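You operate a simulated robot arm through the tools that you are given. There is no shell and no other tool.

The job below is to be done with a simulated robot arm. You get a single attempt, and the scene is never put back.

## Task
Change over from gas bottle 1 to bottle 2.
Fine: red valve shut, line bled to zero, regulator at 0 and bleed lever shut before the black valve opens; leave the coupler.

Only the result counts: the job must be done as asked and must still hold three seconds after the hand-in. Knocking over, shifting, dropping, spilling or breaking anything else fails it.

## Robot
A 7-joint arm with a two-finger parallel gripper, fixed in place. Base frame: the origin is on the floor under the middle of its stand, x ahead of it, y to its left, z up. Lengths are in m, angles in rad, forces in N, time in s.
With the tool pointing down near the work surface it reaches from about 0.22 to 0.68 m from the base axis. Its first joint turns from -1.152 to 1.152 rad. Payload 2.4 kg.
Tool frame: the origin (TCP) lies between the finger pads and is the grasp point; the fingertips stand 0.03 m ahead of it; z points along the fingers, y is the line along which they close. Largest opening 0.094 m; finger width 0.028, thickness 0.01; the body of the gripper, 0.05 by 0.096 m, starts 0.055 m behind the TCP.
Orientation is that of the tool frame in the base frame, as a unit quaternion [x, y, z, w]. With the fingers straight down and closing along the base's y, the tool's x points along the base's -x, its y along +y and its z along -z.

## Interface
- The arm moves only by the tool send_rows. Its argument "commands" is a list that holds one entry, the list of rows, each a list of 7 numbers: the turn, a rotation vector about the tool's x, y, z in units of 5 degrees (1.0 is 5 degrees), then the shift along the tool's x, y, z in units of 30 mm (1.0 is 30 mm), then the gripper command, from -1 (shut) to 1 (fully open), values between in proportion. In form: [[[ax, ay, az, x, y, z, jaw], ...]]. A call has 1 to 20 rows; each row shifts and turns the commanded pose from where the row before left it, along the tool's axes as they then stand. A call with a number of a shift or a turn outside -1 to 1 is refused whole. Each row takes 0.2 s and may step no farther than 0.05 m and 0.15 rad from the row before; otherwise, or with a gripper value out of range, the whole call is refused. Where a pose cannot be reached the arm comes as near as it can. A force on the tool above 50 N (or 10 N above the force at the start of the call, whichever is more), or a blocked arm, ends the call early, and 0.2 s more pass. Each finger travels about 0.153 m/s and halts on what it meets, pressing with about 24 N; the grip force reading is that of the motor and also rises with nothing between the fingers. The clock runs only during rows and for 0.2 s after the last one: add rows that do not move to give the fingers time. The reply holds the time, the measured pose of the TCP, the force on the tool along the base axes, the opening and the grip force, in the units named above and with some noise, with the torque about the TCP (base axes, N m) and any sound that the robot's microphone picked up.
- Cameras (640 x 400 px; columns grow to the right, rows downward): "scene" is fixed at [0.0406, 0.4751, 1.4491]; the picture's right is [-0.73, -0.68, 0.00], its down [-0.35, 0.38, -0.86] and it looks along [0.58, -0.63, -0.51] (base axes); focal length 352 px, centre (320, 200). "wrist" rides on the gripper at [0.076, 0.014, -0.102] in the tool frame; the picture's right is [-0.18, 0.98, 0.00], its down [-0.75, -0.14, -0.64] and it looks along [-0.63, -0.12, 0.77] (tool axes); focal length 243 px, centre (320, 200).
- snapshot(camera): a new picture of that camera. No time passes.
- probe_pixels(camera, pixels): for up to 12 pixels [column, row] of the newest picture of that camera ("zoom" is the newest enlarged one), the place [x, y, z] in the base frame of the surface seen there, good to about 0.002 m. No time passes.
- enlarge(camera, box): a new picture of the part [left, top, right, bottom] of that camera's present view, enlarged. No time passes.
- job_done(): hands the job in; it is judged then, once.

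Leave the gripper open and the arm clear of the work at the hand-in unless told otherwise.

The tools are called as name(argument=value, ...) on one line, values as JSON. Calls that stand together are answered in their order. send_rows: Moves the arm, as the interface text tells. Its arguments: {"type":"object","properties":{"commands":{"type":"array"}},"required":["commands"]} The other tools are called the same way: snapshot (camera) takes a picture; probe_pixels (camera, pixels) gives the place of the surface under pixels of a picture; enlarge (camera, box) takes an enlarged picture of a part of a camera's view; job_done () hands the job in.

At the start:

```text
time: 0.0
ee_pos: [0.4355, 0.0344, 1.2353]
orientation: [0.0, 1.0, 0.001, 0.0]
wrist_force: [-0.6, -0.6, 0.7]
torque: [0.02, -0.03, 0.0]
grip_width: 0.0943
grasp_force: 0.0
```

scene: 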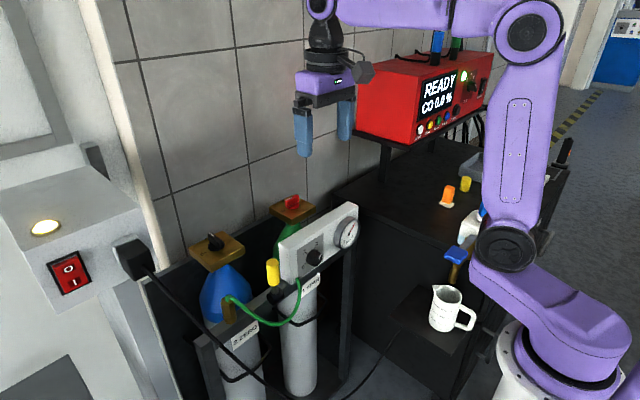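
wrist: 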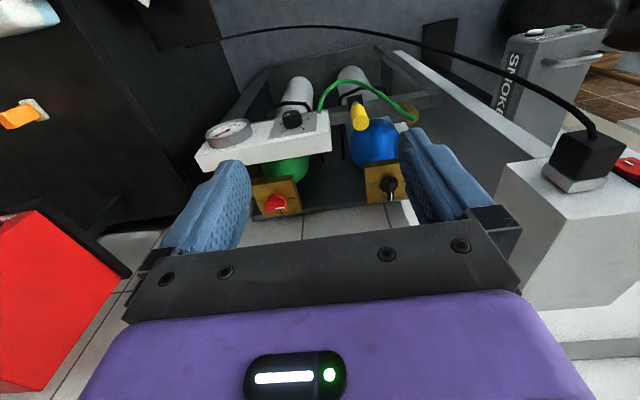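

I see two bottles (green with a red valve, blue with a black valve), a white panel with a gauge and a black knob, and a yellow lever. First I take enlarged views of that area.

enlarge(camera="scene", box=[180, 180, 380, 305])

enlarge(camera="wrist", box=[180, 60, 440, 222])

```text
3.20 times, centred on (280, 242) of scene
```

zoom: 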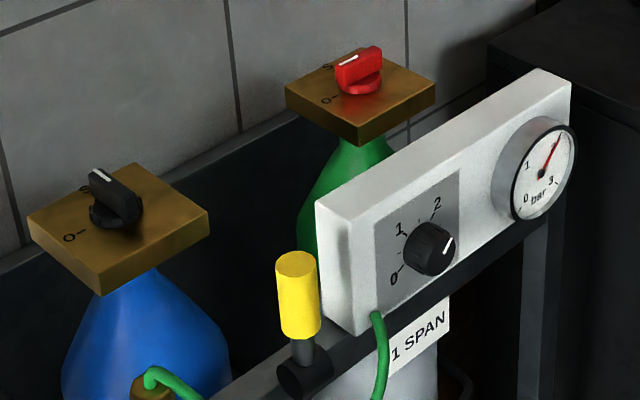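

```text
2.46 times, centred on (310, 141) of wrist
```

zoom: 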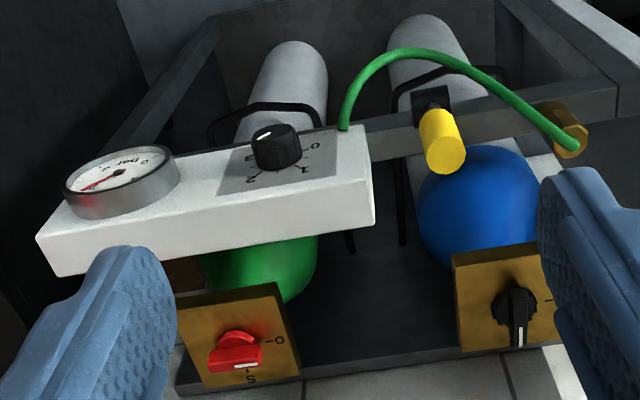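

Now I enlarge each control more closely to read the labels and positions.

enlarge(camera="scene", box=[264, 186, 328, 226])

probe_pixels(camera="zoom", pixels=[[320, 200], [300, 60], [360, 130], [400, 80], [350, 90], [130, 230], [220, 90], [510, 150]])

enlarge(camera="scene", box=[184, 224, 248, 264])

probe_pixels(camera="zoom", pixels=[[320, 200], [300, 60], [360, 130], [400, 80], [350, 90], [130, 230], [220, 90], [510, 150]])

enlarge(camera="scene", box=[256, 230, 352, 290])

probe_pixels(camera="zoom", pixels=[[320, 200], [380, 180], [120, 200], [120, 300], [130, 350], [250, 150], [420, 250], [600, 60]])

```text
10.00 times, centred on (296, 206) of scene
```

zoom: 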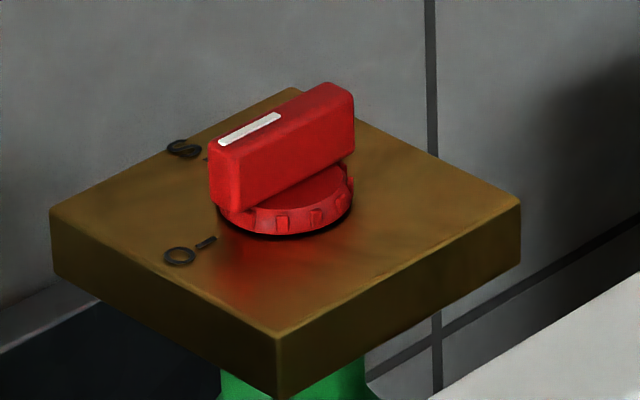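

```text
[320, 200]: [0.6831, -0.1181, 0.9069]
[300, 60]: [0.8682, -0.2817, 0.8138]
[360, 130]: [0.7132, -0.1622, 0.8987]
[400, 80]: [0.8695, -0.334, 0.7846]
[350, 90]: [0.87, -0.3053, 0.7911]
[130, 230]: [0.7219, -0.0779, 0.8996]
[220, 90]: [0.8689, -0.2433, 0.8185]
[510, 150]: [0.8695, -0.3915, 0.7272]
```

```text
10.00 times, centred on (216, 244) of scene
```

zoom: 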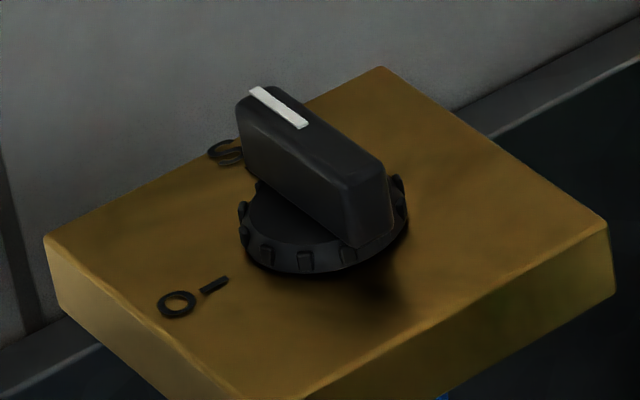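

```text
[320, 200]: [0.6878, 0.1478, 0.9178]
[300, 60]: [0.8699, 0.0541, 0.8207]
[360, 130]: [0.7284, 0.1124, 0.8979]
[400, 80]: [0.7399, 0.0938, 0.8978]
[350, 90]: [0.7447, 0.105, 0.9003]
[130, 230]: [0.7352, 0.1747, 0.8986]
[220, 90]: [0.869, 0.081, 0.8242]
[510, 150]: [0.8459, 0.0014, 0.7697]
```

```text
6.67 times, centred on (304, 260) of scene
```

zoom: 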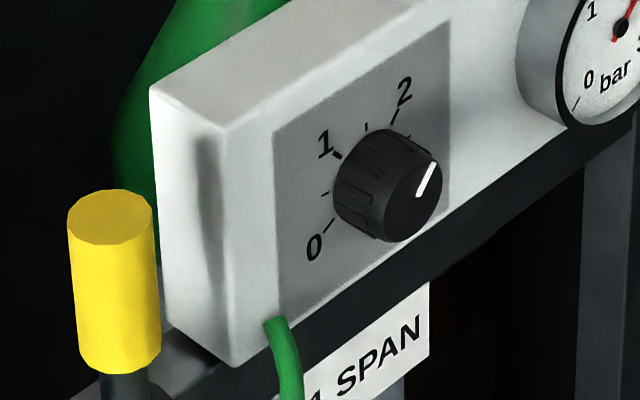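

```text
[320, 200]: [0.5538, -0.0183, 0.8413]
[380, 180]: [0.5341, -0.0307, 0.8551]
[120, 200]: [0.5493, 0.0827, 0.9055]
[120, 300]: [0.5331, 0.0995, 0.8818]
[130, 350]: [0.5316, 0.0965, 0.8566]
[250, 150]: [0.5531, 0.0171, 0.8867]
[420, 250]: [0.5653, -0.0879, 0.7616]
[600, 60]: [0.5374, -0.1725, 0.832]
```

Labels on both brass blocks: "O" toward +y and "S" toward +x. The red wing's white mark points at O (open), the black one at S (shut). I now measure the red handle precisely.

enlarge(camera="scene", box=[264, 186, 328, 226])

probe_pixels(camera="zoom", pixels=[[225, 148], [245, 150], [325, 90], [345, 97], [280, 115], [237, 190], [345, 140], [300, 200], [180, 255], [185, 148], [270, 330], [500, 205]])

enlarge(camera="scene", box=[184, 224, 248, 264])

probe_pixels(camera="zoom", pixels=[[250, 100], [270, 95], [300, 125], [345, 185], [375, 165], [320, 140], [368, 215], [310, 230], [177, 305], [225, 152], [60, 240], [380, 75]])

```text
10.00 times, centred on (296, 206) of scene
```

zoom: 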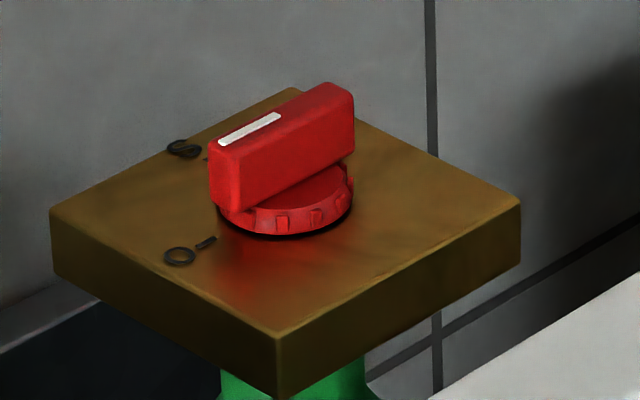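

```text
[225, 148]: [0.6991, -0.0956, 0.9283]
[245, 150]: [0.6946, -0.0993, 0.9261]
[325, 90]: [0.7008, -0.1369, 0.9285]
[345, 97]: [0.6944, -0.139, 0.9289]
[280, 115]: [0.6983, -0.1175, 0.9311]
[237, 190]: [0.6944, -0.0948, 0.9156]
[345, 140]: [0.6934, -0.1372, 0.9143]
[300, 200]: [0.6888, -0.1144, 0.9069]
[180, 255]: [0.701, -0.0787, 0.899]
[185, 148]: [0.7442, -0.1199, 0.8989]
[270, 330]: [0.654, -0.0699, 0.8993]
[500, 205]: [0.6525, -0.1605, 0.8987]
```

```text
10.00 times, centred on (216, 244) of scene
```

zoom: 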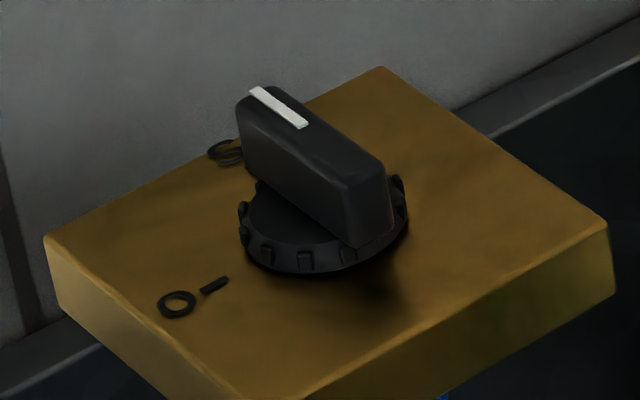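

```text
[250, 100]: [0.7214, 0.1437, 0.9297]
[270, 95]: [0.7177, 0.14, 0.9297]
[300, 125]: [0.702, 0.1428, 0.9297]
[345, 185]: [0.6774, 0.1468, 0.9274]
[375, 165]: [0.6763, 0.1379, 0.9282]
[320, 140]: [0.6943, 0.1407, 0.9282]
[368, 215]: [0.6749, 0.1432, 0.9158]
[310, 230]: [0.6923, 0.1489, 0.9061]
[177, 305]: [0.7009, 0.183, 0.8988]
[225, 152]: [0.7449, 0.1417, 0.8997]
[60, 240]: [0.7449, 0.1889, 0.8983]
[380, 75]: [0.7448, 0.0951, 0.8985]
```

Now the bleed lever, coupler and regulator in detail.

enlarge(camera="scene", box=[216, 250, 312, 310])

probe_pixels(camera="zoom", pixels=[[380, 70], [350, 70], [410, 70], [380, 120], [380, 160], [395, 215], [395, 250], [350, 260], [420, 235], [120, 330], [150, 300], [560, 200]])

enlarge(camera="wrist", box=[310, 60, 438, 140])

probe_pixels(camera="zoom", pixels=[[250, 250], [240, 290], [250, 330], [210, 200], [245, 180], [200, 230], [500, 240], [100, 120], [550, 150], [280, 120]])

```text
6.67 times, centred on (264, 280) of scene
```

zoom: 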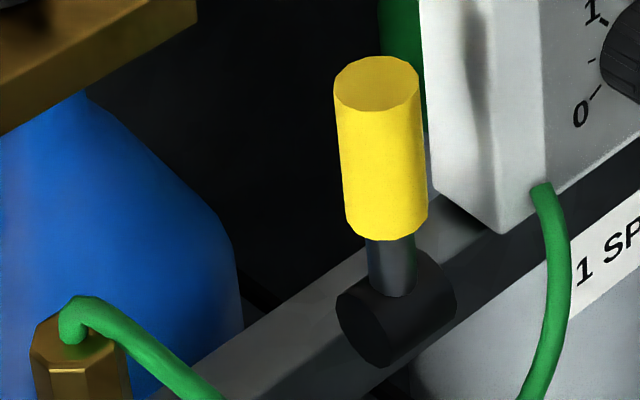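

```text
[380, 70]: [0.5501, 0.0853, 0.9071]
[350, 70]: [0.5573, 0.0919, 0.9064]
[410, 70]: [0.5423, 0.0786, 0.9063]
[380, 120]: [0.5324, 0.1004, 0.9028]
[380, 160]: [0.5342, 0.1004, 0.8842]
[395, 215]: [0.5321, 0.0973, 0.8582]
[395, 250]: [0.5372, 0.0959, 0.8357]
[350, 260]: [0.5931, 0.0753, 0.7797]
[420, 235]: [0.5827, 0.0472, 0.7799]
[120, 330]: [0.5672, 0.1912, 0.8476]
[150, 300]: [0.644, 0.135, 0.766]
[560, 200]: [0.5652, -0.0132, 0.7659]
```

```text
5.00 times, centred on (374, 100) of wrist
```

zoom: 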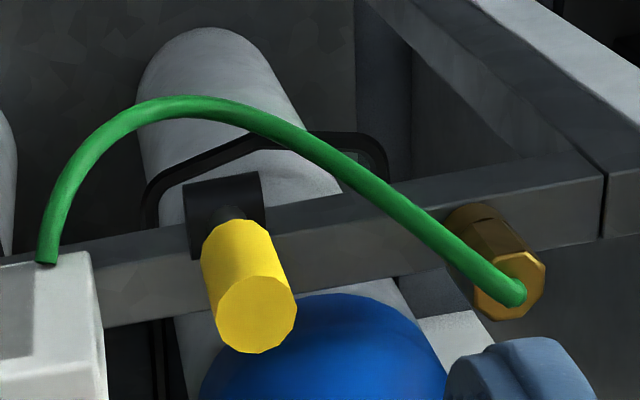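

```text
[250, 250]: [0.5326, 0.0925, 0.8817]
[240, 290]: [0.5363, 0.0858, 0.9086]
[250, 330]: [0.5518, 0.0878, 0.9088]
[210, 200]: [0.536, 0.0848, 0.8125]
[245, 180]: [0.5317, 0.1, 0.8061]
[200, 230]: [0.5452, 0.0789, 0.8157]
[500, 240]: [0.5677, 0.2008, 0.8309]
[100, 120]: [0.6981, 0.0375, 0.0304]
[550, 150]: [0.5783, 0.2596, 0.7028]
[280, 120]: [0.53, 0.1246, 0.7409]
```

I need to know around which axis the lever pivots. I enlarge the barrel closely and probe it.

enlarge(camera="scene", box=[256, 280, 296, 305])

probe_pixels(camera="zoom", pixels=[[250, 200], [200, 170], [250, 270], [300, 300], [300, 230], [400, 130], [420, 180], [440, 120], [380, 220], [180, 220], [350, 170], [330, 270]])

enlarge(camera="wrist", box=[336, 85, 384, 115])

probe_pixels(camera="zoom", pixels=[[150, 150], [200, 130], [250, 120], [300, 120], [150, 200], [200, 200], [280, 180], [330, 170], [240, 60], [180, 100], [240, 180], [200, 170]])

```text
16.00 times, centred on (276, 292) of scene
```

zoom: 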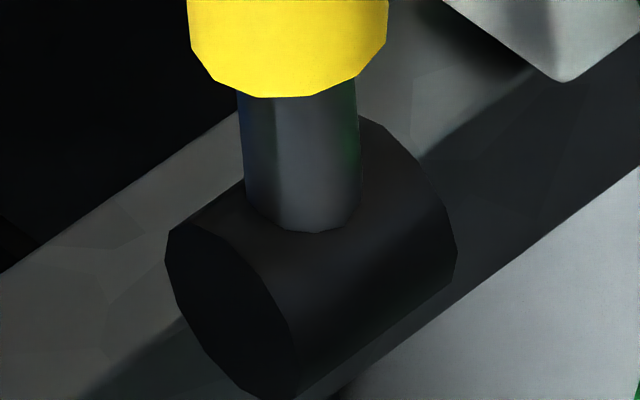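

```text
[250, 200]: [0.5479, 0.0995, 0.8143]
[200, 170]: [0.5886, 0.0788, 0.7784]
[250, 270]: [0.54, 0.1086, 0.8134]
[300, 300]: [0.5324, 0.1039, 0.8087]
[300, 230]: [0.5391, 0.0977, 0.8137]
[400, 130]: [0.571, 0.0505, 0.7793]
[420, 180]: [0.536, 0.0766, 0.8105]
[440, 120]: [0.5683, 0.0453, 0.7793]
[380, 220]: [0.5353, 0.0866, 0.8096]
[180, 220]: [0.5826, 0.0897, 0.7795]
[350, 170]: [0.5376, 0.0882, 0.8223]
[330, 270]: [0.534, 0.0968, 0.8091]
```

```text
13.33 times, centred on (360, 100) of wrist
```

zoom: 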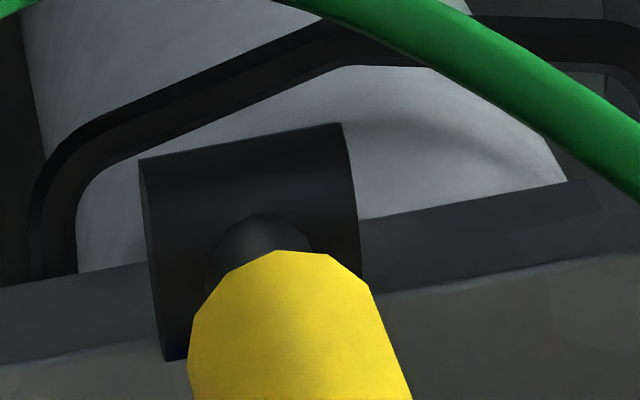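

```text
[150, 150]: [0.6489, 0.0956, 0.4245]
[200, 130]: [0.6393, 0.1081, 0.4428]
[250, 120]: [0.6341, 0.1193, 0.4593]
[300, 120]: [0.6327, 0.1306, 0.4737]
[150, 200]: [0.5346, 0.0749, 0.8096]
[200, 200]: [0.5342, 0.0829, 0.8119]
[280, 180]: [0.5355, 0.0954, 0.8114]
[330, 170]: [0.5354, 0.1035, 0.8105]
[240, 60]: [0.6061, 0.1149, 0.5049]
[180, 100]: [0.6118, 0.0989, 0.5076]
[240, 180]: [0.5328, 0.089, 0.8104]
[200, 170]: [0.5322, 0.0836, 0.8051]
```

The barrel's axis runs along y at about (0.545, 0.09, 0.80), so the lever swings in the x–z plane. Next I probe the surroundings (jug, table, stand, black bench, panel edges) to plan the motions.

snapshot(camera="scene")

probe_pixels(camera="scene", pixels=[[448, 292], [435, 330], [410, 300], [455, 255], [453, 280], [470, 225], [445, 200], [350, 205], [280, 240], [345, 300], [340, 190], [520, 330]])

probe_pixels(camera="scene", pixels=[[505, 250], [580, 350], [330, 30], [520, 40], [270, 150], [140, 255], [100, 200], [215, 340], [130, 300], [360, 215], [285, 280], [305, 255]])

```text
taken
```

scene: 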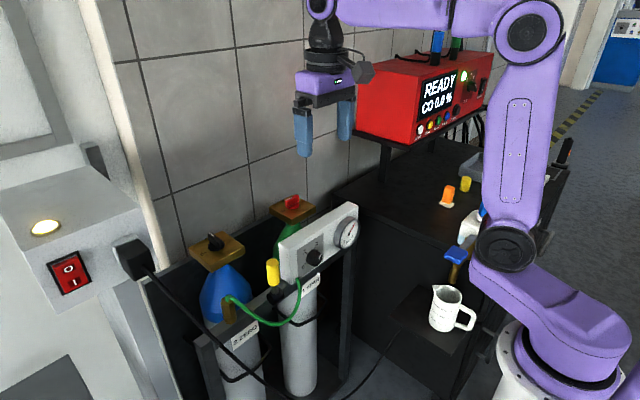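

```text
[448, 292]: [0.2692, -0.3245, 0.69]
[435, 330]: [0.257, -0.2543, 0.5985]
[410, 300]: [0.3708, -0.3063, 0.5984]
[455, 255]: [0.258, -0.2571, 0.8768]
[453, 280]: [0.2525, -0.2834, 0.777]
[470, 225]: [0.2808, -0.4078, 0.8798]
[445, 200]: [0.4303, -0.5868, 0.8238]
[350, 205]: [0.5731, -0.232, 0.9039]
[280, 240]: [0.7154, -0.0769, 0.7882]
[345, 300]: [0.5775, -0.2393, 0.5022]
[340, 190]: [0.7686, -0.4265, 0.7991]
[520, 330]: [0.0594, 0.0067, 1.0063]
```

```text
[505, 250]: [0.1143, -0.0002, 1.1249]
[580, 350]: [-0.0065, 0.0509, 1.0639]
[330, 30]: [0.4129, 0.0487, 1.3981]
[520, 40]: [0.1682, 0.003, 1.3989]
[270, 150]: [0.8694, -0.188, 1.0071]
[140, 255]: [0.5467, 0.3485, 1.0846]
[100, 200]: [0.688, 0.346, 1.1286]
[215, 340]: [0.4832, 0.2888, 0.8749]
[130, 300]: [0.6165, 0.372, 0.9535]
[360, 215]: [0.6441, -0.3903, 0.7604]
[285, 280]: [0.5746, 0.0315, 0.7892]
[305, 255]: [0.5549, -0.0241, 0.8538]
```

The base sits at about z≈1.0 and the work lies below the shoulder. Plan:
1. Shut red (clockwise from above, +y→+x).
2. Open the bleed lever and watch the gauge.
3. Turn the regulator to 0.
4. Shut the bleed lever.
5. Open black.

First I yaw the tool -90° about its z so the fingers close along base x, across the red wing.

send_rows(commands=[[[0, 0, -1, 0, 0, 0, 1], [0, 0, -1, 0, 0, 0, 1], [0, 0, -1, 0, 0, 0, 1], [0, 0, -1, 0, 0, 0, 1], [0, 0, -1, 0, 0, 0, 1], [0, 0, -1, 0, 0, 0, 1], [0, 0, -1, 0, 0, 0, 1], [0, 0, -1, 0, 0, 0, 1], [0, 0, -1, 0, 0, 0, 1], [0, 0, -1, 0, 0, 0, 1], [0, 0, -1, 0, 0, 0, 1], [0, 0, -1, 0, 0, 0, 1], [0, 0, -1, 0, 0, 0, 1], [0, 0, -1, 0, 0, 0, 1], [0, 0, -1, 0, 0, 0, 1], [0, 0, -1, 0, 0, 0, 1], [0, 0, -1, 0, 0, 0, 1], [0, 0, -1, 0, 0, 0, 1]]])

```text
time: 3.8
ee_pos: [0.4338, 0.035, 1.2369]
orientation: [0.708, -0.706, 0.001, 0.0]
wrist_force: [0.0, -0.4, -0.6]
torque: [0.0, -0.02, 0.0]
grip_width: 0.0939
grasp_force: 0.1
```

The tool now closes along base x (tool x = -y, tool y = -x). Next I move over the red valve at (0.70, -0.118), stopping high at z≈1.03, to check the reach.

send_rows(commands=[[[0, 0, 0, 0.51, -0.887, 0.69, 0.2], [0, 0, 0, 0.51, -0.887, 0.69, 0.2], [0, 0, 0, 0.51, -0.887, 0.69, 0.2], [0, 0, 0, 0.51, -0.887, 0.69, 0.2], [0, 0, 0, 0.51, -0.887, 0.69, 0.2], [0, 0, 0, 0.51, -0.887, 0.69, 0.2], [0, 0, 0, 0.51, -0.887, 0.69, 0.2], [0, 0, 0, 0.51, -0.887, 0.69, 0.2], [0, 0, 0, 0.51, -0.887, 0.69, 0.2], [0, 0, 0, 0.51, -0.887, 0.69, 0.2], [0, 0, 0, 0, 0, 0, 0.2], [0, 0, 0, 0, 0, 0, 0.2]]])

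snapshot(camera="scene")

snapshot(camera="wrist")

```text
time: 6.4
ee_pos: [0.6748, -0.112, 1.0344]
orientation: [-0.707, 0.708, 0.001, 0.0]
wrist_force: [0.6, 0.1, 0.4]
torque: [0.01, 0.0, 0.01]
grip_width: 0.0564
grasp_force: 0.0
out of reach, approached as far as the arm can: row 10
```

```text
taken
```

scene: 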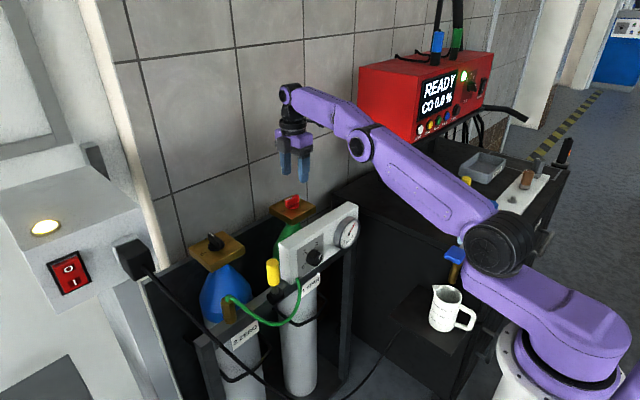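

```text
taken
```

wrist: 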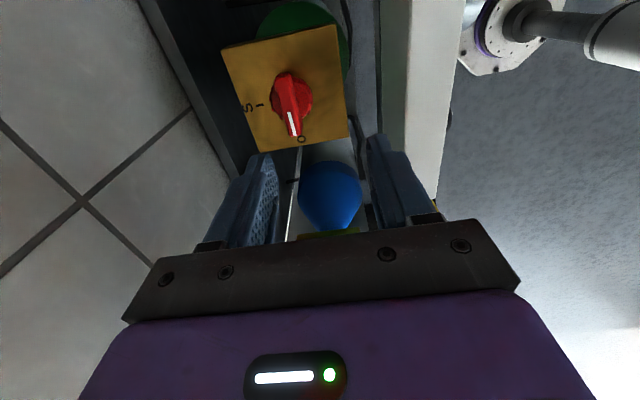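

Straight down, the arm stops at x≈0.675, short of 0.70. I'll tilt the tool 15° forward (fingers pointing out toward +x), which gains reach, while backing off a little.

send_rows(commands=[[[1, 0, 0, 0, 0.4, 0, 0.2], [1, 0, 0, 0, 0.4, 0, 0.2], [1, 0, 0, 0, 0.4, 0, 0.2], [0, 0, 0, 0, 0, 0, 0.2], [0, 0, 0, 0, 0, 0, 0.2]]])

```text
time: 7.6
ee_pos: [0.6383, -0.1116, 1.0305]
orientation: [0.701, -0.701, 0.092, -0.092]
wrist_force: [-0.4, 0.7, 0.2]
torque: [-0.01, 0.02, 0.0]
grip_width: 0.056
grasp_force: 0.1
```

The tilt is right (tool z = (0.26, 0, -0.97)). Next I move above the red wing at TCP (0.692, -0.118, 1.0) and look.

send_rows(commands=[[[0, 0, 0, 0.071, -0.494, 0.477, 0.2], [0, 0, 0, 0.071, -0.494, 0.477, 0.2], [0, 0, 0, 0.071, -0.494, 0.477, 0.2], [0, 0, 0, 0, 0, 0, 0.2], [0, 0, 0, 0, 0, 0, 0.2]]])

snapshot(camera="wrist")

enlarge(camera="scene", box=[240, 150, 368, 230])

```text
time: 8.8
ee_pos: [0.6919, -0.1147, 1.0006]
orientation: [-0.7, 0.702, -0.091, 0.092]
wrist_force: [0.8, -0.8, -0.6]
torque: [0.0, 0.02, 0.01]
grip_width: 0.0565
grasp_force: 0.0
```

```text
taken
```

wrist: 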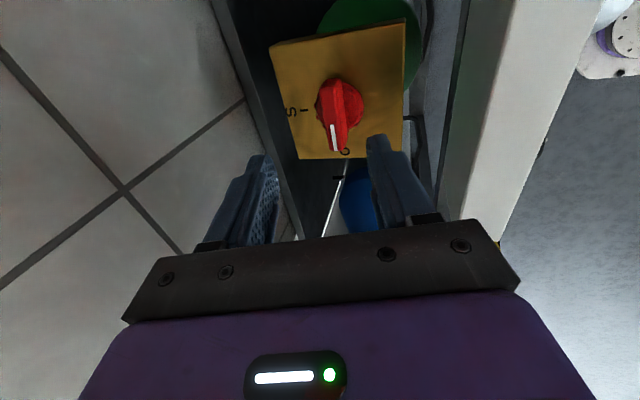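

```text
5.00 times, centred on (304, 190) of scene
```

zoom: 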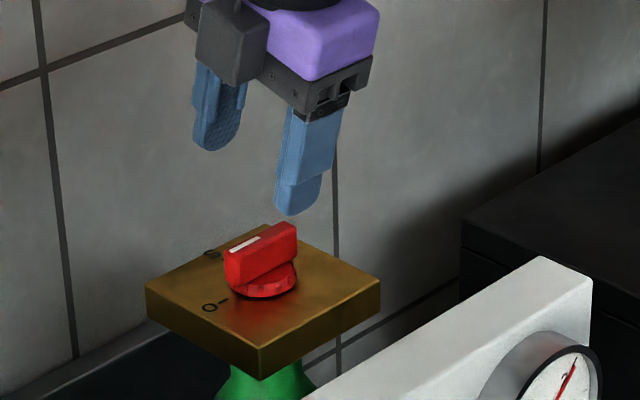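

Pose matches and the fingers are above the wing. I go straight down 53 mm so the tips end near z≈0.918, straddling the wing.

send_rows(commands=[[[0, 0, 0, 0, 0.152, 0.569, 0.2], [0, 0, 0, 0, 0.152, 0.569, 0.2], [0, 0, 0, 0, 0.152, 0.569, 0.2], [0, 0, 0, 0, 0, 0, 0.2], [0, 0, 0, 0, 0, 0, 0.2]]])

snapshot(camera="wrist")

enlarge(camera="scene", box=[256, 170, 336, 220])

```text
time: 10.0
ee_pos: [0.691, -0.1162, 0.9485]
orientation: [0.702, -0.701, 0.093, -0.092]
wrist_force: [-0.8, 0.0, 0.0]
torque: [0.0, -0.01, 0.01]
grip_width: 0.0564
grasp_force: 0.0
```

```text
taken
```

wrist: 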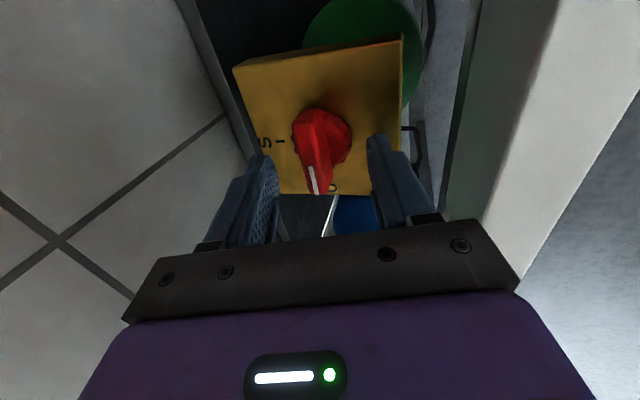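

```text
8.00 times, centred on (296, 195) of scene
```

zoom: 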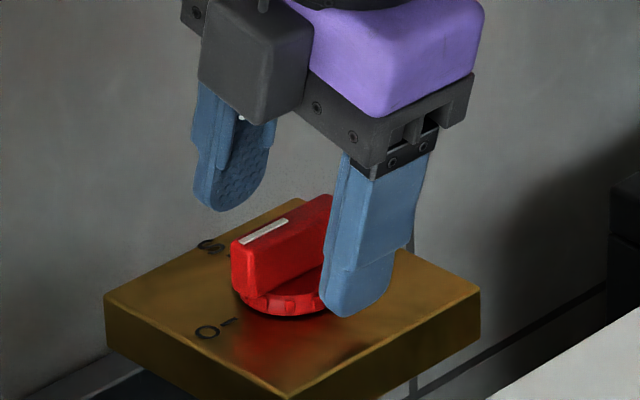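

The fingers straddle the wing. Now I close to about 18 mm, loosely around the 13 mm wing, and check.

send_rows(commands=[[[0, 0, 0, 0, 0, 0, -0.3], [0, 0, 0, 0, 0, 0, -0.62], [0, 0, 0, 0, 0, 0, -0.62], [0, 0, 0, 0, 0, 0, -0.62]]])

enlarge(camera="scene", box=[256, 170, 336, 220])

snapshot(camera="wrist")

```text
time: 11.0
ee_pos: [0.6919, -0.1162, 0.9493]
orientation: [-0.701, 0.701, -0.093, 0.093]
wrist_force: [6.6, 1.0, 2.6]
torque: [0.09, -0.17, 0.0]
grip_width: 0.0213
grasp_force: 3.1
```

```text
8.00 times, centred on (296, 195) of scene
```

zoom: 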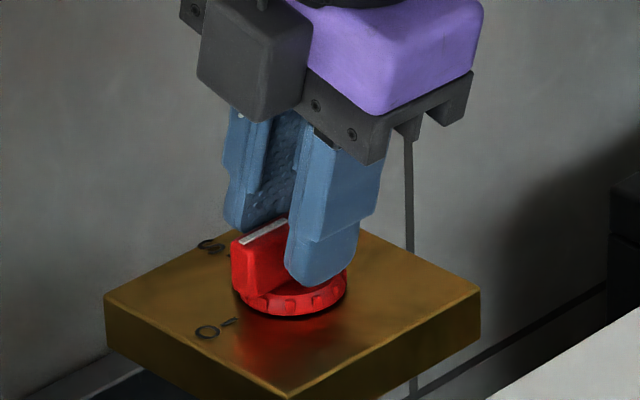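

```text
taken
```

wrist: 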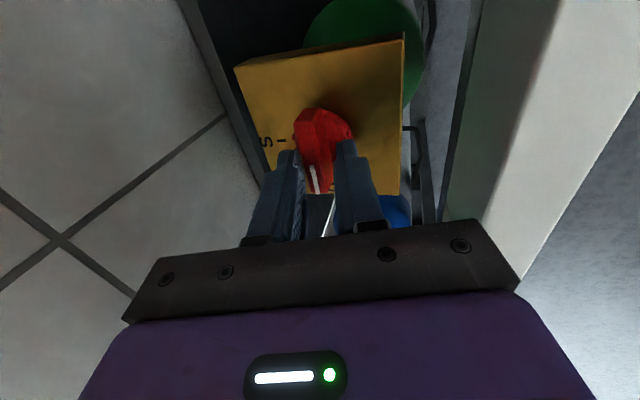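

There's a +6.6 N force in x: the far finger touches the wing first. I shift 3 mm toward +x to centre.

send_rows(commands=[[[0, 0, 0, 0, -0.1, 0.026, -0.62], [0, 0, 0, 0, 0, 0, -0.62], [0, 0, 0, 0, 0, 0, -0.62]]])

```text
time: 11.8
ee_pos: [0.6941, -0.1166, 0.9469]
orientation: [0.702, -0.701, 0.091, -0.092]
wrist_force: [1.2, -0.5, -0.8]
torque: [0.02, 0.03, 0.02]
grip_width: 0.018
grasp_force: 0.2
```

The force is gone and the fingers straddle with a small gap. Now I turn about tool z by +30° (clockwise from above) as a first step.

send_rows(commands=[[[0, 0, 0.7, 0, 0, 0, -0.62], [0, 0, 0.7, 0, 0, 0, -0.62], [0, 0, 0.7, 0, 0, 0, -0.62], [0, 0, 0.7, 0, 0, 0, -0.62], [0, 0, 0.8, 0, 0, 0, -0.62], [0, 0, 0.8, 0, 0, 0, -0.62], [0, 0, 0.8, 0, 0, 0, -0.62], [0, 0, 0.8, 0, 0, 0, -0.62], [0, 0, 0, 0, 0, 0, -0.62]]])

enlarge(camera="scene", box=[256, 170, 336, 220])

```text
time: 13.8
ee_pos: [0.6947, -0.1176, 0.948]
orientation: [-0.495, 0.859, -0.066, 0.114]
wrist_force: [0.4, -0.6, 0.4]
torque: [0.06, 0.04, 0.0]
grip_width: 0.0188
grasp_force: 0.8
```

```text
8.00 times, centred on (296, 195) of scene
```

zoom: 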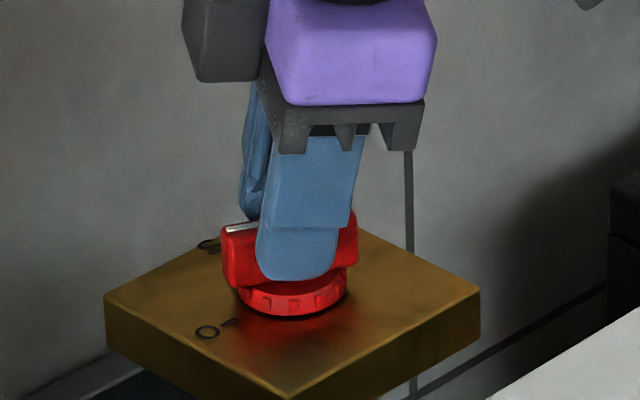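

The wing turns with the fingers, with low forces. I turn the remaining 60°, watching the reply.

send_rows(commands=[[[0, 0, 0.8, 0, 0, 0, -0.62], [0, 0, 0.8, 0, 0, 0, -0.62], [0, 0, 0.8, 0, 0, 0, -0.62], [0, 0, 0.8, 0, 0, 0, -0.62], [0, 0, 0.8, 0, 0, 0, -0.62], [0, 0, 0.8, 0, 0, 0, -0.62], [0, 0, 0.8, 0, 0, 0, -0.62], [0, 0, 0.8, 0, 0, 0, -0.62], [0, 0, 0.8, 0, 0, 0, -0.62], [0, 0, 0.8, 0, 0, 0, -0.62], [0, 0, 0.8, 0, 0, 0, -0.62], [0, 0, 0.8, 0, 0, 0, -0.62], [0, 0, 0.8, 0, 0, 0, -0.62], [0, 0, 0.8, 0, 0, 0, -0.62], [0, 0, 0.8, 0, 0, 0, -0.62], [0, 0, 0, 0, 0, 0, -0.62]]])

enlarge(camera="scene", box=[256, 170, 336, 220])

snapshot(camera="wrist")

```text
time: 17.2
ee_pos: [0.6947, -0.1174, 0.9489]
orientation: [0.0, 0.991, 0.0, 0.131]
wrist_force: [0.6, 0.7, 0.1]
torque: [-0.02, 0.0, 0.0]
grip_width: 0.018
grasp_force: 0.0
```

```text
8.00 times, centred on (296, 195) of scene
```

zoom: 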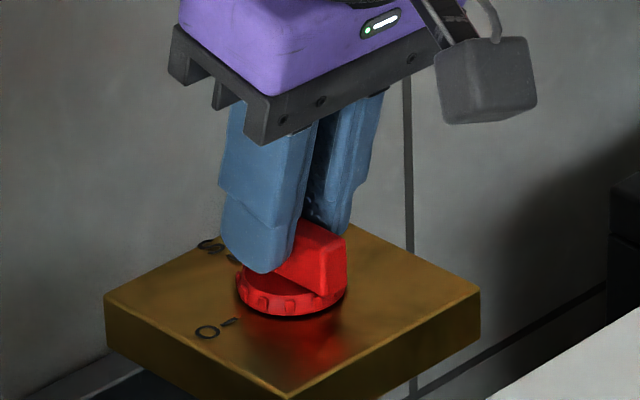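

```text
taken
```

wrist: 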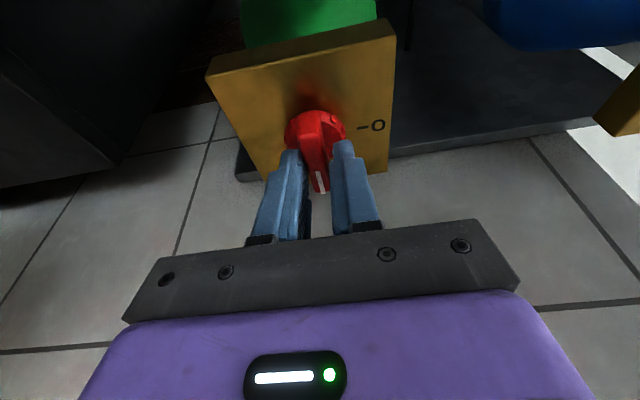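

Tool yaw is now exactly aligned with +x. I close firmly to align the wing, then check.

send_rows(commands=[[[0, 0, 0, 0, 0, 0, -0.8], [0, 0, 0, 0, 0, 0, -0.8], [0, 0, 0, 0, 0, 0, -0.8], [0, 0, 0, 0, 0, 0, -0.8]]])

snapshot(camera="wrist")

```text
time: 18.2
ee_pos: [0.6963, -0.1199, 0.9483]
orientation: [0.001, 0.991, -0.001, 0.131]
wrist_force: [1.2, -8.9, -3.4]
torque: [-0.19, -0.61, 0.04]
grip_width: 0.0125
grasp_force: 45.5
```

```text
taken
```

wrist: 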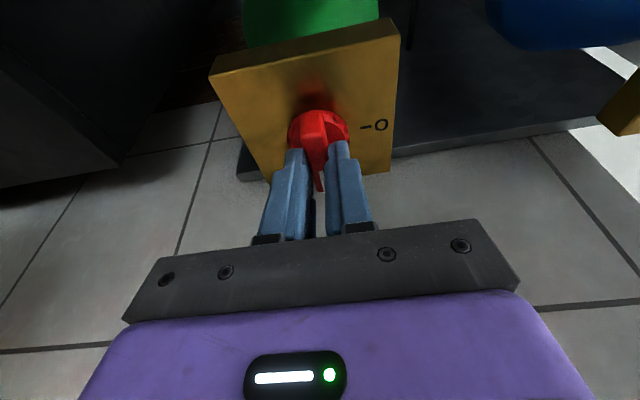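

The wing is clamped aligned with +x. I open and look at the handle and gauge.

send_rows(commands=[[[0, 0, 0, 0, 0, 0, 0.2], [0, 0, 0, 0, 0, 0, 0.2], [0, 0, 0, 0, 0.0, -0.6, 0.2], [0, 0, 0, 0, 0, -0.9, 0.2], [0, 0, 0, 0, 0, -0.9, 0.2], [0, 0, 0, 0, 0, 0, 0.2]]])

snapshot(camera="wrist")

enlarge(camera="scene", box=[256, 170, 384, 250])

enlarge(camera="scene", box=[264, 186, 328, 226])

```text
time: 19.6
ee_pos: [0.6772, -0.119, 1.0182]
orientation: [0.001, 0.991, 0.0, 0.13]
wrist_force: [0.2, -0.3, 0.4]
torque: [0.02, -0.01, 0.02]
grip_width: 0.0562
grasp_force: 0.1
```

```text
taken
```

wrist: 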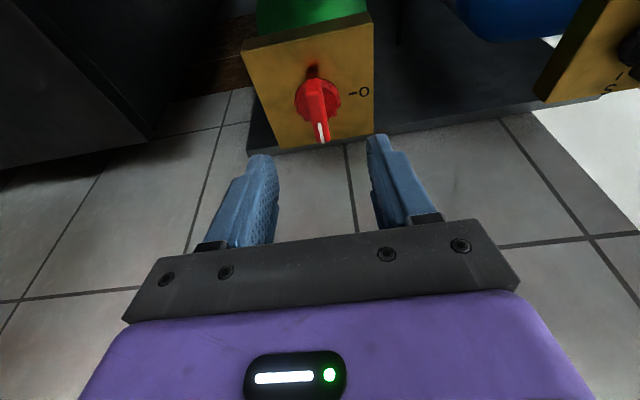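

```text
5.00 times, centred on (320, 210) of scene
```

zoom: 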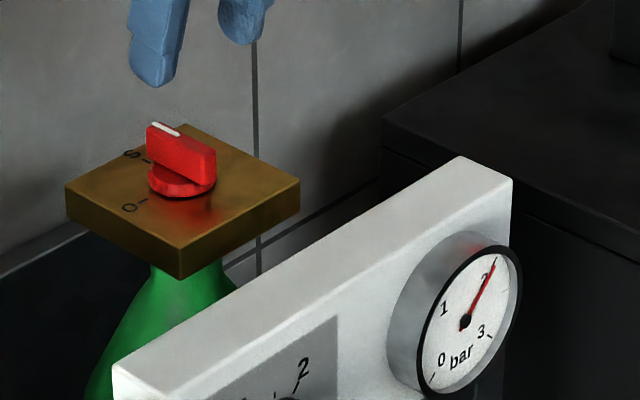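

```text
10.00 times, centred on (296, 206) of scene
```

zoom: 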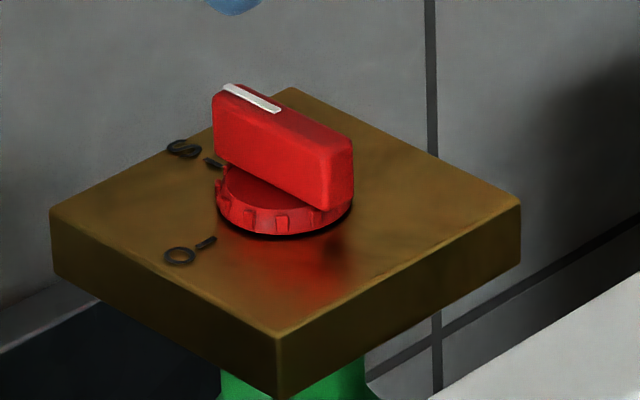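

The red handle appears to point at S. I check its exact angle with probes (compared with the black valve, which read exactly along x). The gauge still reads about 2.

probe_pixels(camera="zoom", pixels=[[222, 92], [240, 88], [250, 105], [280, 125], [330, 150], [348, 145], [320, 155], [218, 140], [320, 190], [270, 160], [345, 180], [352, 150]])

```text
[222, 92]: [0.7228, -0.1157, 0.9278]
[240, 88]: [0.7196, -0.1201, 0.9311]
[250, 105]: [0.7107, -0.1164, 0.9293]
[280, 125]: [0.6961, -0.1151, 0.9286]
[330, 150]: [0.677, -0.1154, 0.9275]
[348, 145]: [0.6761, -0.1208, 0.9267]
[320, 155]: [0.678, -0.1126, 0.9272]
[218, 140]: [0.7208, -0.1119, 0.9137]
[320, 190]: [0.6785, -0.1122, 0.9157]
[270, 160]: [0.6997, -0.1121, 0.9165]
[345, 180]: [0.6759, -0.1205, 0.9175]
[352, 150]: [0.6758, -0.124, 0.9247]
```

Red is exactly on S. Next is the bleed lever. I first check where the hose runs under the lever, to avoid it.

enlarge(camera="scene", box=[216, 260, 312, 330])

probe_pixels(camera="zoom", pixels=[[95, 260], [150, 300], [200, 345], [260, 380], [320, 395], [400, 400], [480, 380], [540, 330], [560, 250], [545, 150], [50, 290], [375, 60]])

send_rows(commands=[[[0, 1, 0, 0, 0, -0.3, 0.3], [0, 1, 0, 0, 0, 0, 0.3], [0, 1, 0, 0, 0, 0, 0.3], [0, 0, 0, 0, 0, 0, 0.3]]])

```text
5.71 times, centred on (264, 295) of scene
```

zoom: 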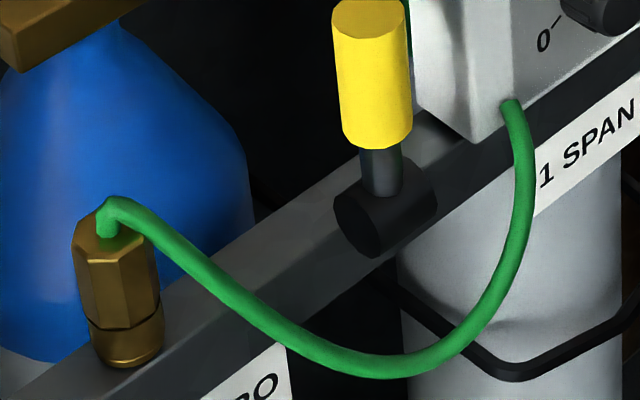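

```text
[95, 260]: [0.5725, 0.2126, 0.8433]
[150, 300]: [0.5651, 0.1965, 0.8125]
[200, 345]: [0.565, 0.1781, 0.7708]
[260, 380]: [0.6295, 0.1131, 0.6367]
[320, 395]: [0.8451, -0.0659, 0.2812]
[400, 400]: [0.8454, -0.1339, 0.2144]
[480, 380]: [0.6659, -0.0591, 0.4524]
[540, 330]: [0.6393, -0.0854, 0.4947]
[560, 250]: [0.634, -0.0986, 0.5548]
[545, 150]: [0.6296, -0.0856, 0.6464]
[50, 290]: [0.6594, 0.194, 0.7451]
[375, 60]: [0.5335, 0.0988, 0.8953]
```

```text
time: 20.6
ee_pos: [0.674, -0.1179, 1.0263]
orientation: [0.0, 1.0, 0.0, -0.001]
wrist_force: [0.7, 0.3, 0.8]
torque: [0.0, -0.06, 0.0]
grip_width: 0.0609
grasp_force: 0.1
```

The hose loops below; I probe points on it, and move above the yellow lever at (0.546, 0.09, 1.0).

probe_pixels(camera="zoom", pixels=[[120, 208], [150, 230], [200, 270], [250, 315], [300, 347], [350, 362], [400, 365], [450, 348], [500, 290], [522, 220], [525, 160], [512, 110]])

send_rows(commands=[[[0, 0, 0, 0.533, 0.867, 0.1, 0.3], [0, 0, 0, 0.533, 0.867, 0.1, 0.3], [0, 0, 0, 0.533, 0.867, 0.1, 0.3], [0, 0, 0, 0.533, 0.867, 0.1, 0.3], [0, 0, 0, 0.533, 0.867, 0.1, 0.3], [0, 0, 0, 0.533, 0.867, 0.1, 0.3], [0, 0, 0, 0.533, 0.867, 0.1, 0.3], [0, 0, 0, 0.533, 0.867, 0.1, 0.3], [0, 0, 0, 0, 0, 0, 0.3], [0, 0, 0, 0, 0, 0, 0.3]]])

snapshot(camera="wrist")

snapshot(camera="scene")

```text
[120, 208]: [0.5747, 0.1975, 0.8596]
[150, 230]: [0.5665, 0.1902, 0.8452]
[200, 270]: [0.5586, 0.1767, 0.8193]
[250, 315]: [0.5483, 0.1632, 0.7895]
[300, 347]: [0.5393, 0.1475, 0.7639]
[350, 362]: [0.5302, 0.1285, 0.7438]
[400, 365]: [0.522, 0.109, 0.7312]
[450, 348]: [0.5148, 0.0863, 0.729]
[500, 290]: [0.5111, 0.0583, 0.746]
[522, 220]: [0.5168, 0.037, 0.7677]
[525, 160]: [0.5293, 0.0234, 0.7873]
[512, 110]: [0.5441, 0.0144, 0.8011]
```

```text
time: 22.8
ee_pos: [0.547, 0.091, 1.0044]
orientation: [0.0, 1.0, 0.0, 0.0]
wrist_force: [-0.8, -0.5, 0.2]
torque: [0.01, -0.01, 0.01]
grip_width: 0.061
grasp_force: 0.0
```

```text
taken
```

wrist: 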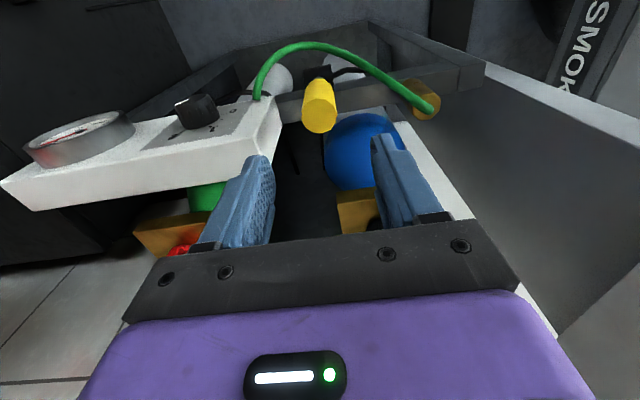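

```text
taken
```

scene: 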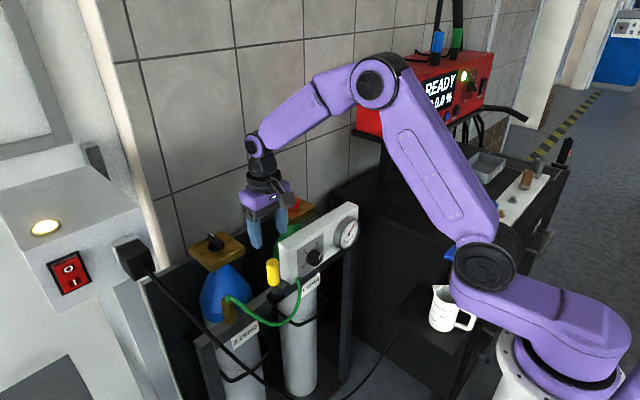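

The hose's lowest point is z≈0.73, clear of a lowered lever (z≈0.80). I'm directly above the lever and lower 99 mm to straddle the yellow grip.

send_rows(commands=[[[0, 0, 0, 0, 0, 0.825, 0.3], [0, 0, 0, 0, 0, 0.825, 0.3], [0, 0, 0, 0, 0, 0.825, 0.3], [0, 0, 0, 0, 0, 0.825, 0.3], [0, 0, 0, 0, 0, 0, 0.3], [0, 0, 0, 0, 0, 0, 0.3]]])

enlarge(camera="scene", box=[216, 210, 344, 290])

snapshot(camera="wrist")

```text
time: 24.2
ee_pos: [0.548, 0.0883, 0.9033]
orientation: [0.0, 1.0, 0.0, 0.001]
wrist_force: [-0.2, -1.0, 0.0]
torque: [-0.02, 0.04, 0.01]
grip_width: 0.0611
grasp_force: 0.1
```

```text
5.00 times, centred on (280, 250) of scene
```

zoom: 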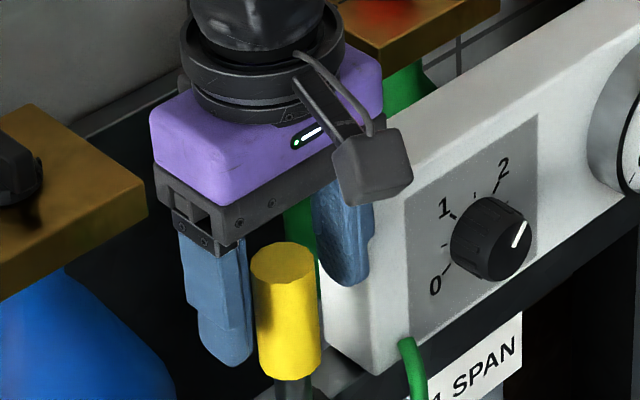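

```text
taken
```

wrist: 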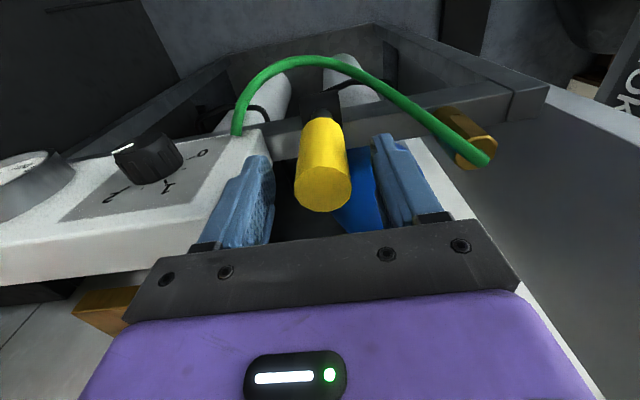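

The fingers straddle the yellow grip. Now I close on it.

send_rows(commands=[[[0, 0, 0, 0, 0, 0, -0.2], [0, 0, 0, 0, 0, 0, -0.4], [0, 0, 0, 0, 0, 0, -0.6], [0, 0, 0, 0, 0, 0, -0.6]]])

snapshot(camera="wrist")

```text
time: 25.2
ee_pos: [0.5467, 0.0903, 0.9022]
orientation: [-0.001, 1.0, 0.0, 0.001]
wrist_force: [1.1, 11.4, -2.6]
torque: [0.08, -0.08, -0.02]
grip_width: 0.0301
grasp_force: 45.0
```

```text
taken
```

wrist: 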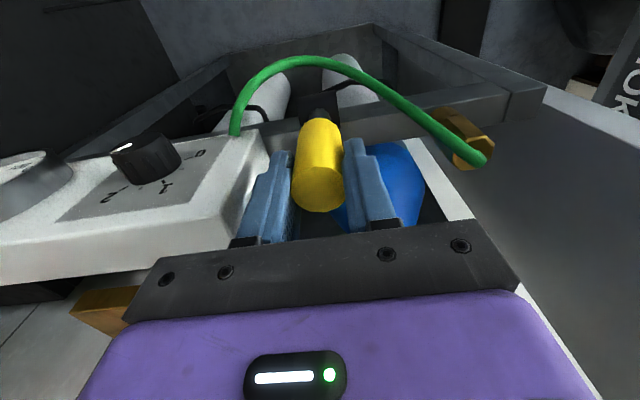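

Gripped; the side force shows a 2–3 mm y offset, which I'll correct. Then I gently try the lever 10° toward the robot (-x) along its arc around (0.547, 0.09, 0.80).

send_rows(commands=[[[0, 0, 0, 0, 0.1, 0, -0.6], [0, -1, 0, 0.296, 0, 0.013, -0.6], [0, -1, 0, 0.296, 0, 0.013, -0.6], [0, 0, 0, 0, 0, 0, -0.6]]])

snapshot(camera="wrist")

enlarge(camera="scene", box=[216, 210, 376, 310])

```text
time: 26.2
ee_pos: [0.5299, 0.0898, 0.9017]
orientation: [0.001, 0.996, -0.001, 0.088]
wrist_force: [-9.4, -8.1, 32.4]
torque: [-0.16, 0.23, -0.06]
grip_width: 0.0299
grasp_force: 44.7
```

```text
taken
```

wrist: 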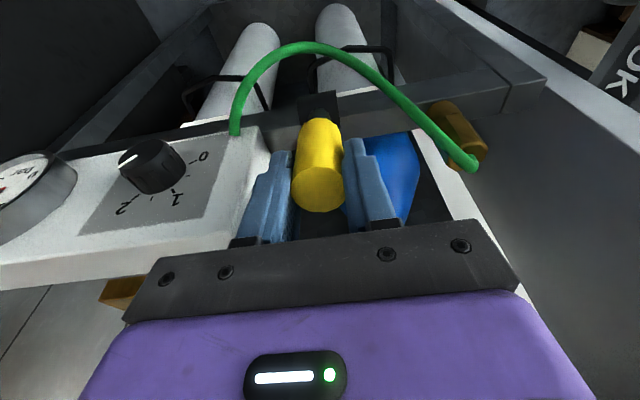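

```text
4.00 times, centred on (296, 260) of scene
```

zoom: 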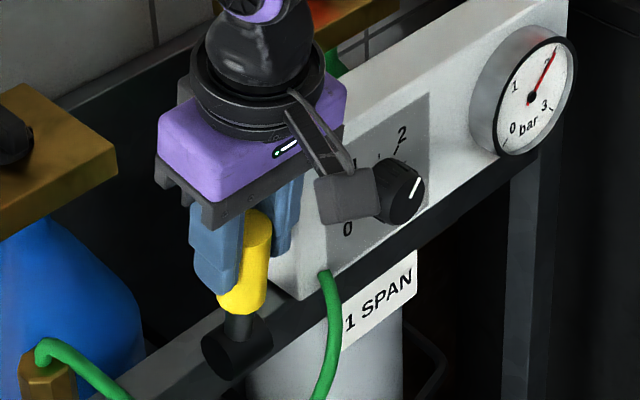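

The lever follows toward the robot with little force in x, but there's +32 N in z, so my arc is slightly too low. I'll let the fingers release a bit and re-grip to clear the strain, then look at the lever angle.

send_rows(commands=[[[0, 0, 0, 0, 0, 0, -0.25], [0, 0, 0, 0, 0, 0, -0.25], [0, 0, 0, 0, 0, 0, -0.25]]])

enlarge(camera="scene", box=[236, 240, 316, 305])

enlarge(camera="scene", box=[324, 200, 372, 260])

```text
time: 27.0
ee_pos: [0.5294, 0.0909, 0.8992]
orientation: [0.0, 0.996, 0.0, 0.087]
wrist_force: [-0.1, -0.5, 0.5]
torque: [0.0, 0.0, -0.04]
grip_width: 0.0354
grasp_force: 0.0
```

```text
6.15 times, centred on (276, 272) of scene
```

zoom: 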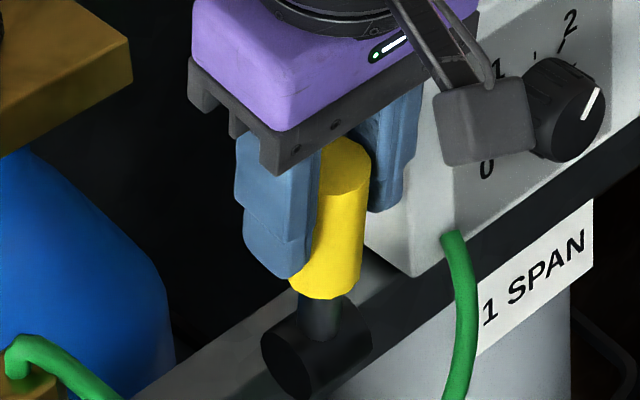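

```text
6.67 times, centred on (348, 230) of scene
```

zoom: 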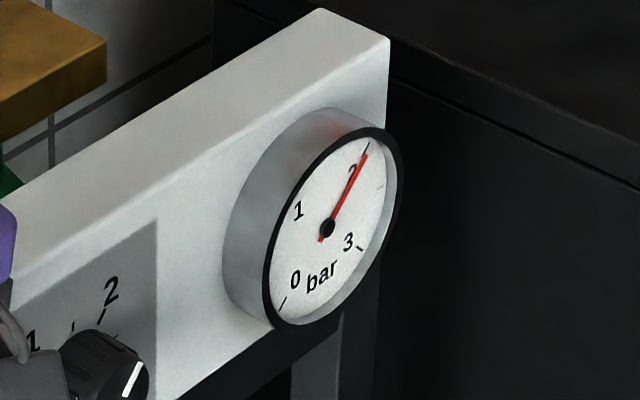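

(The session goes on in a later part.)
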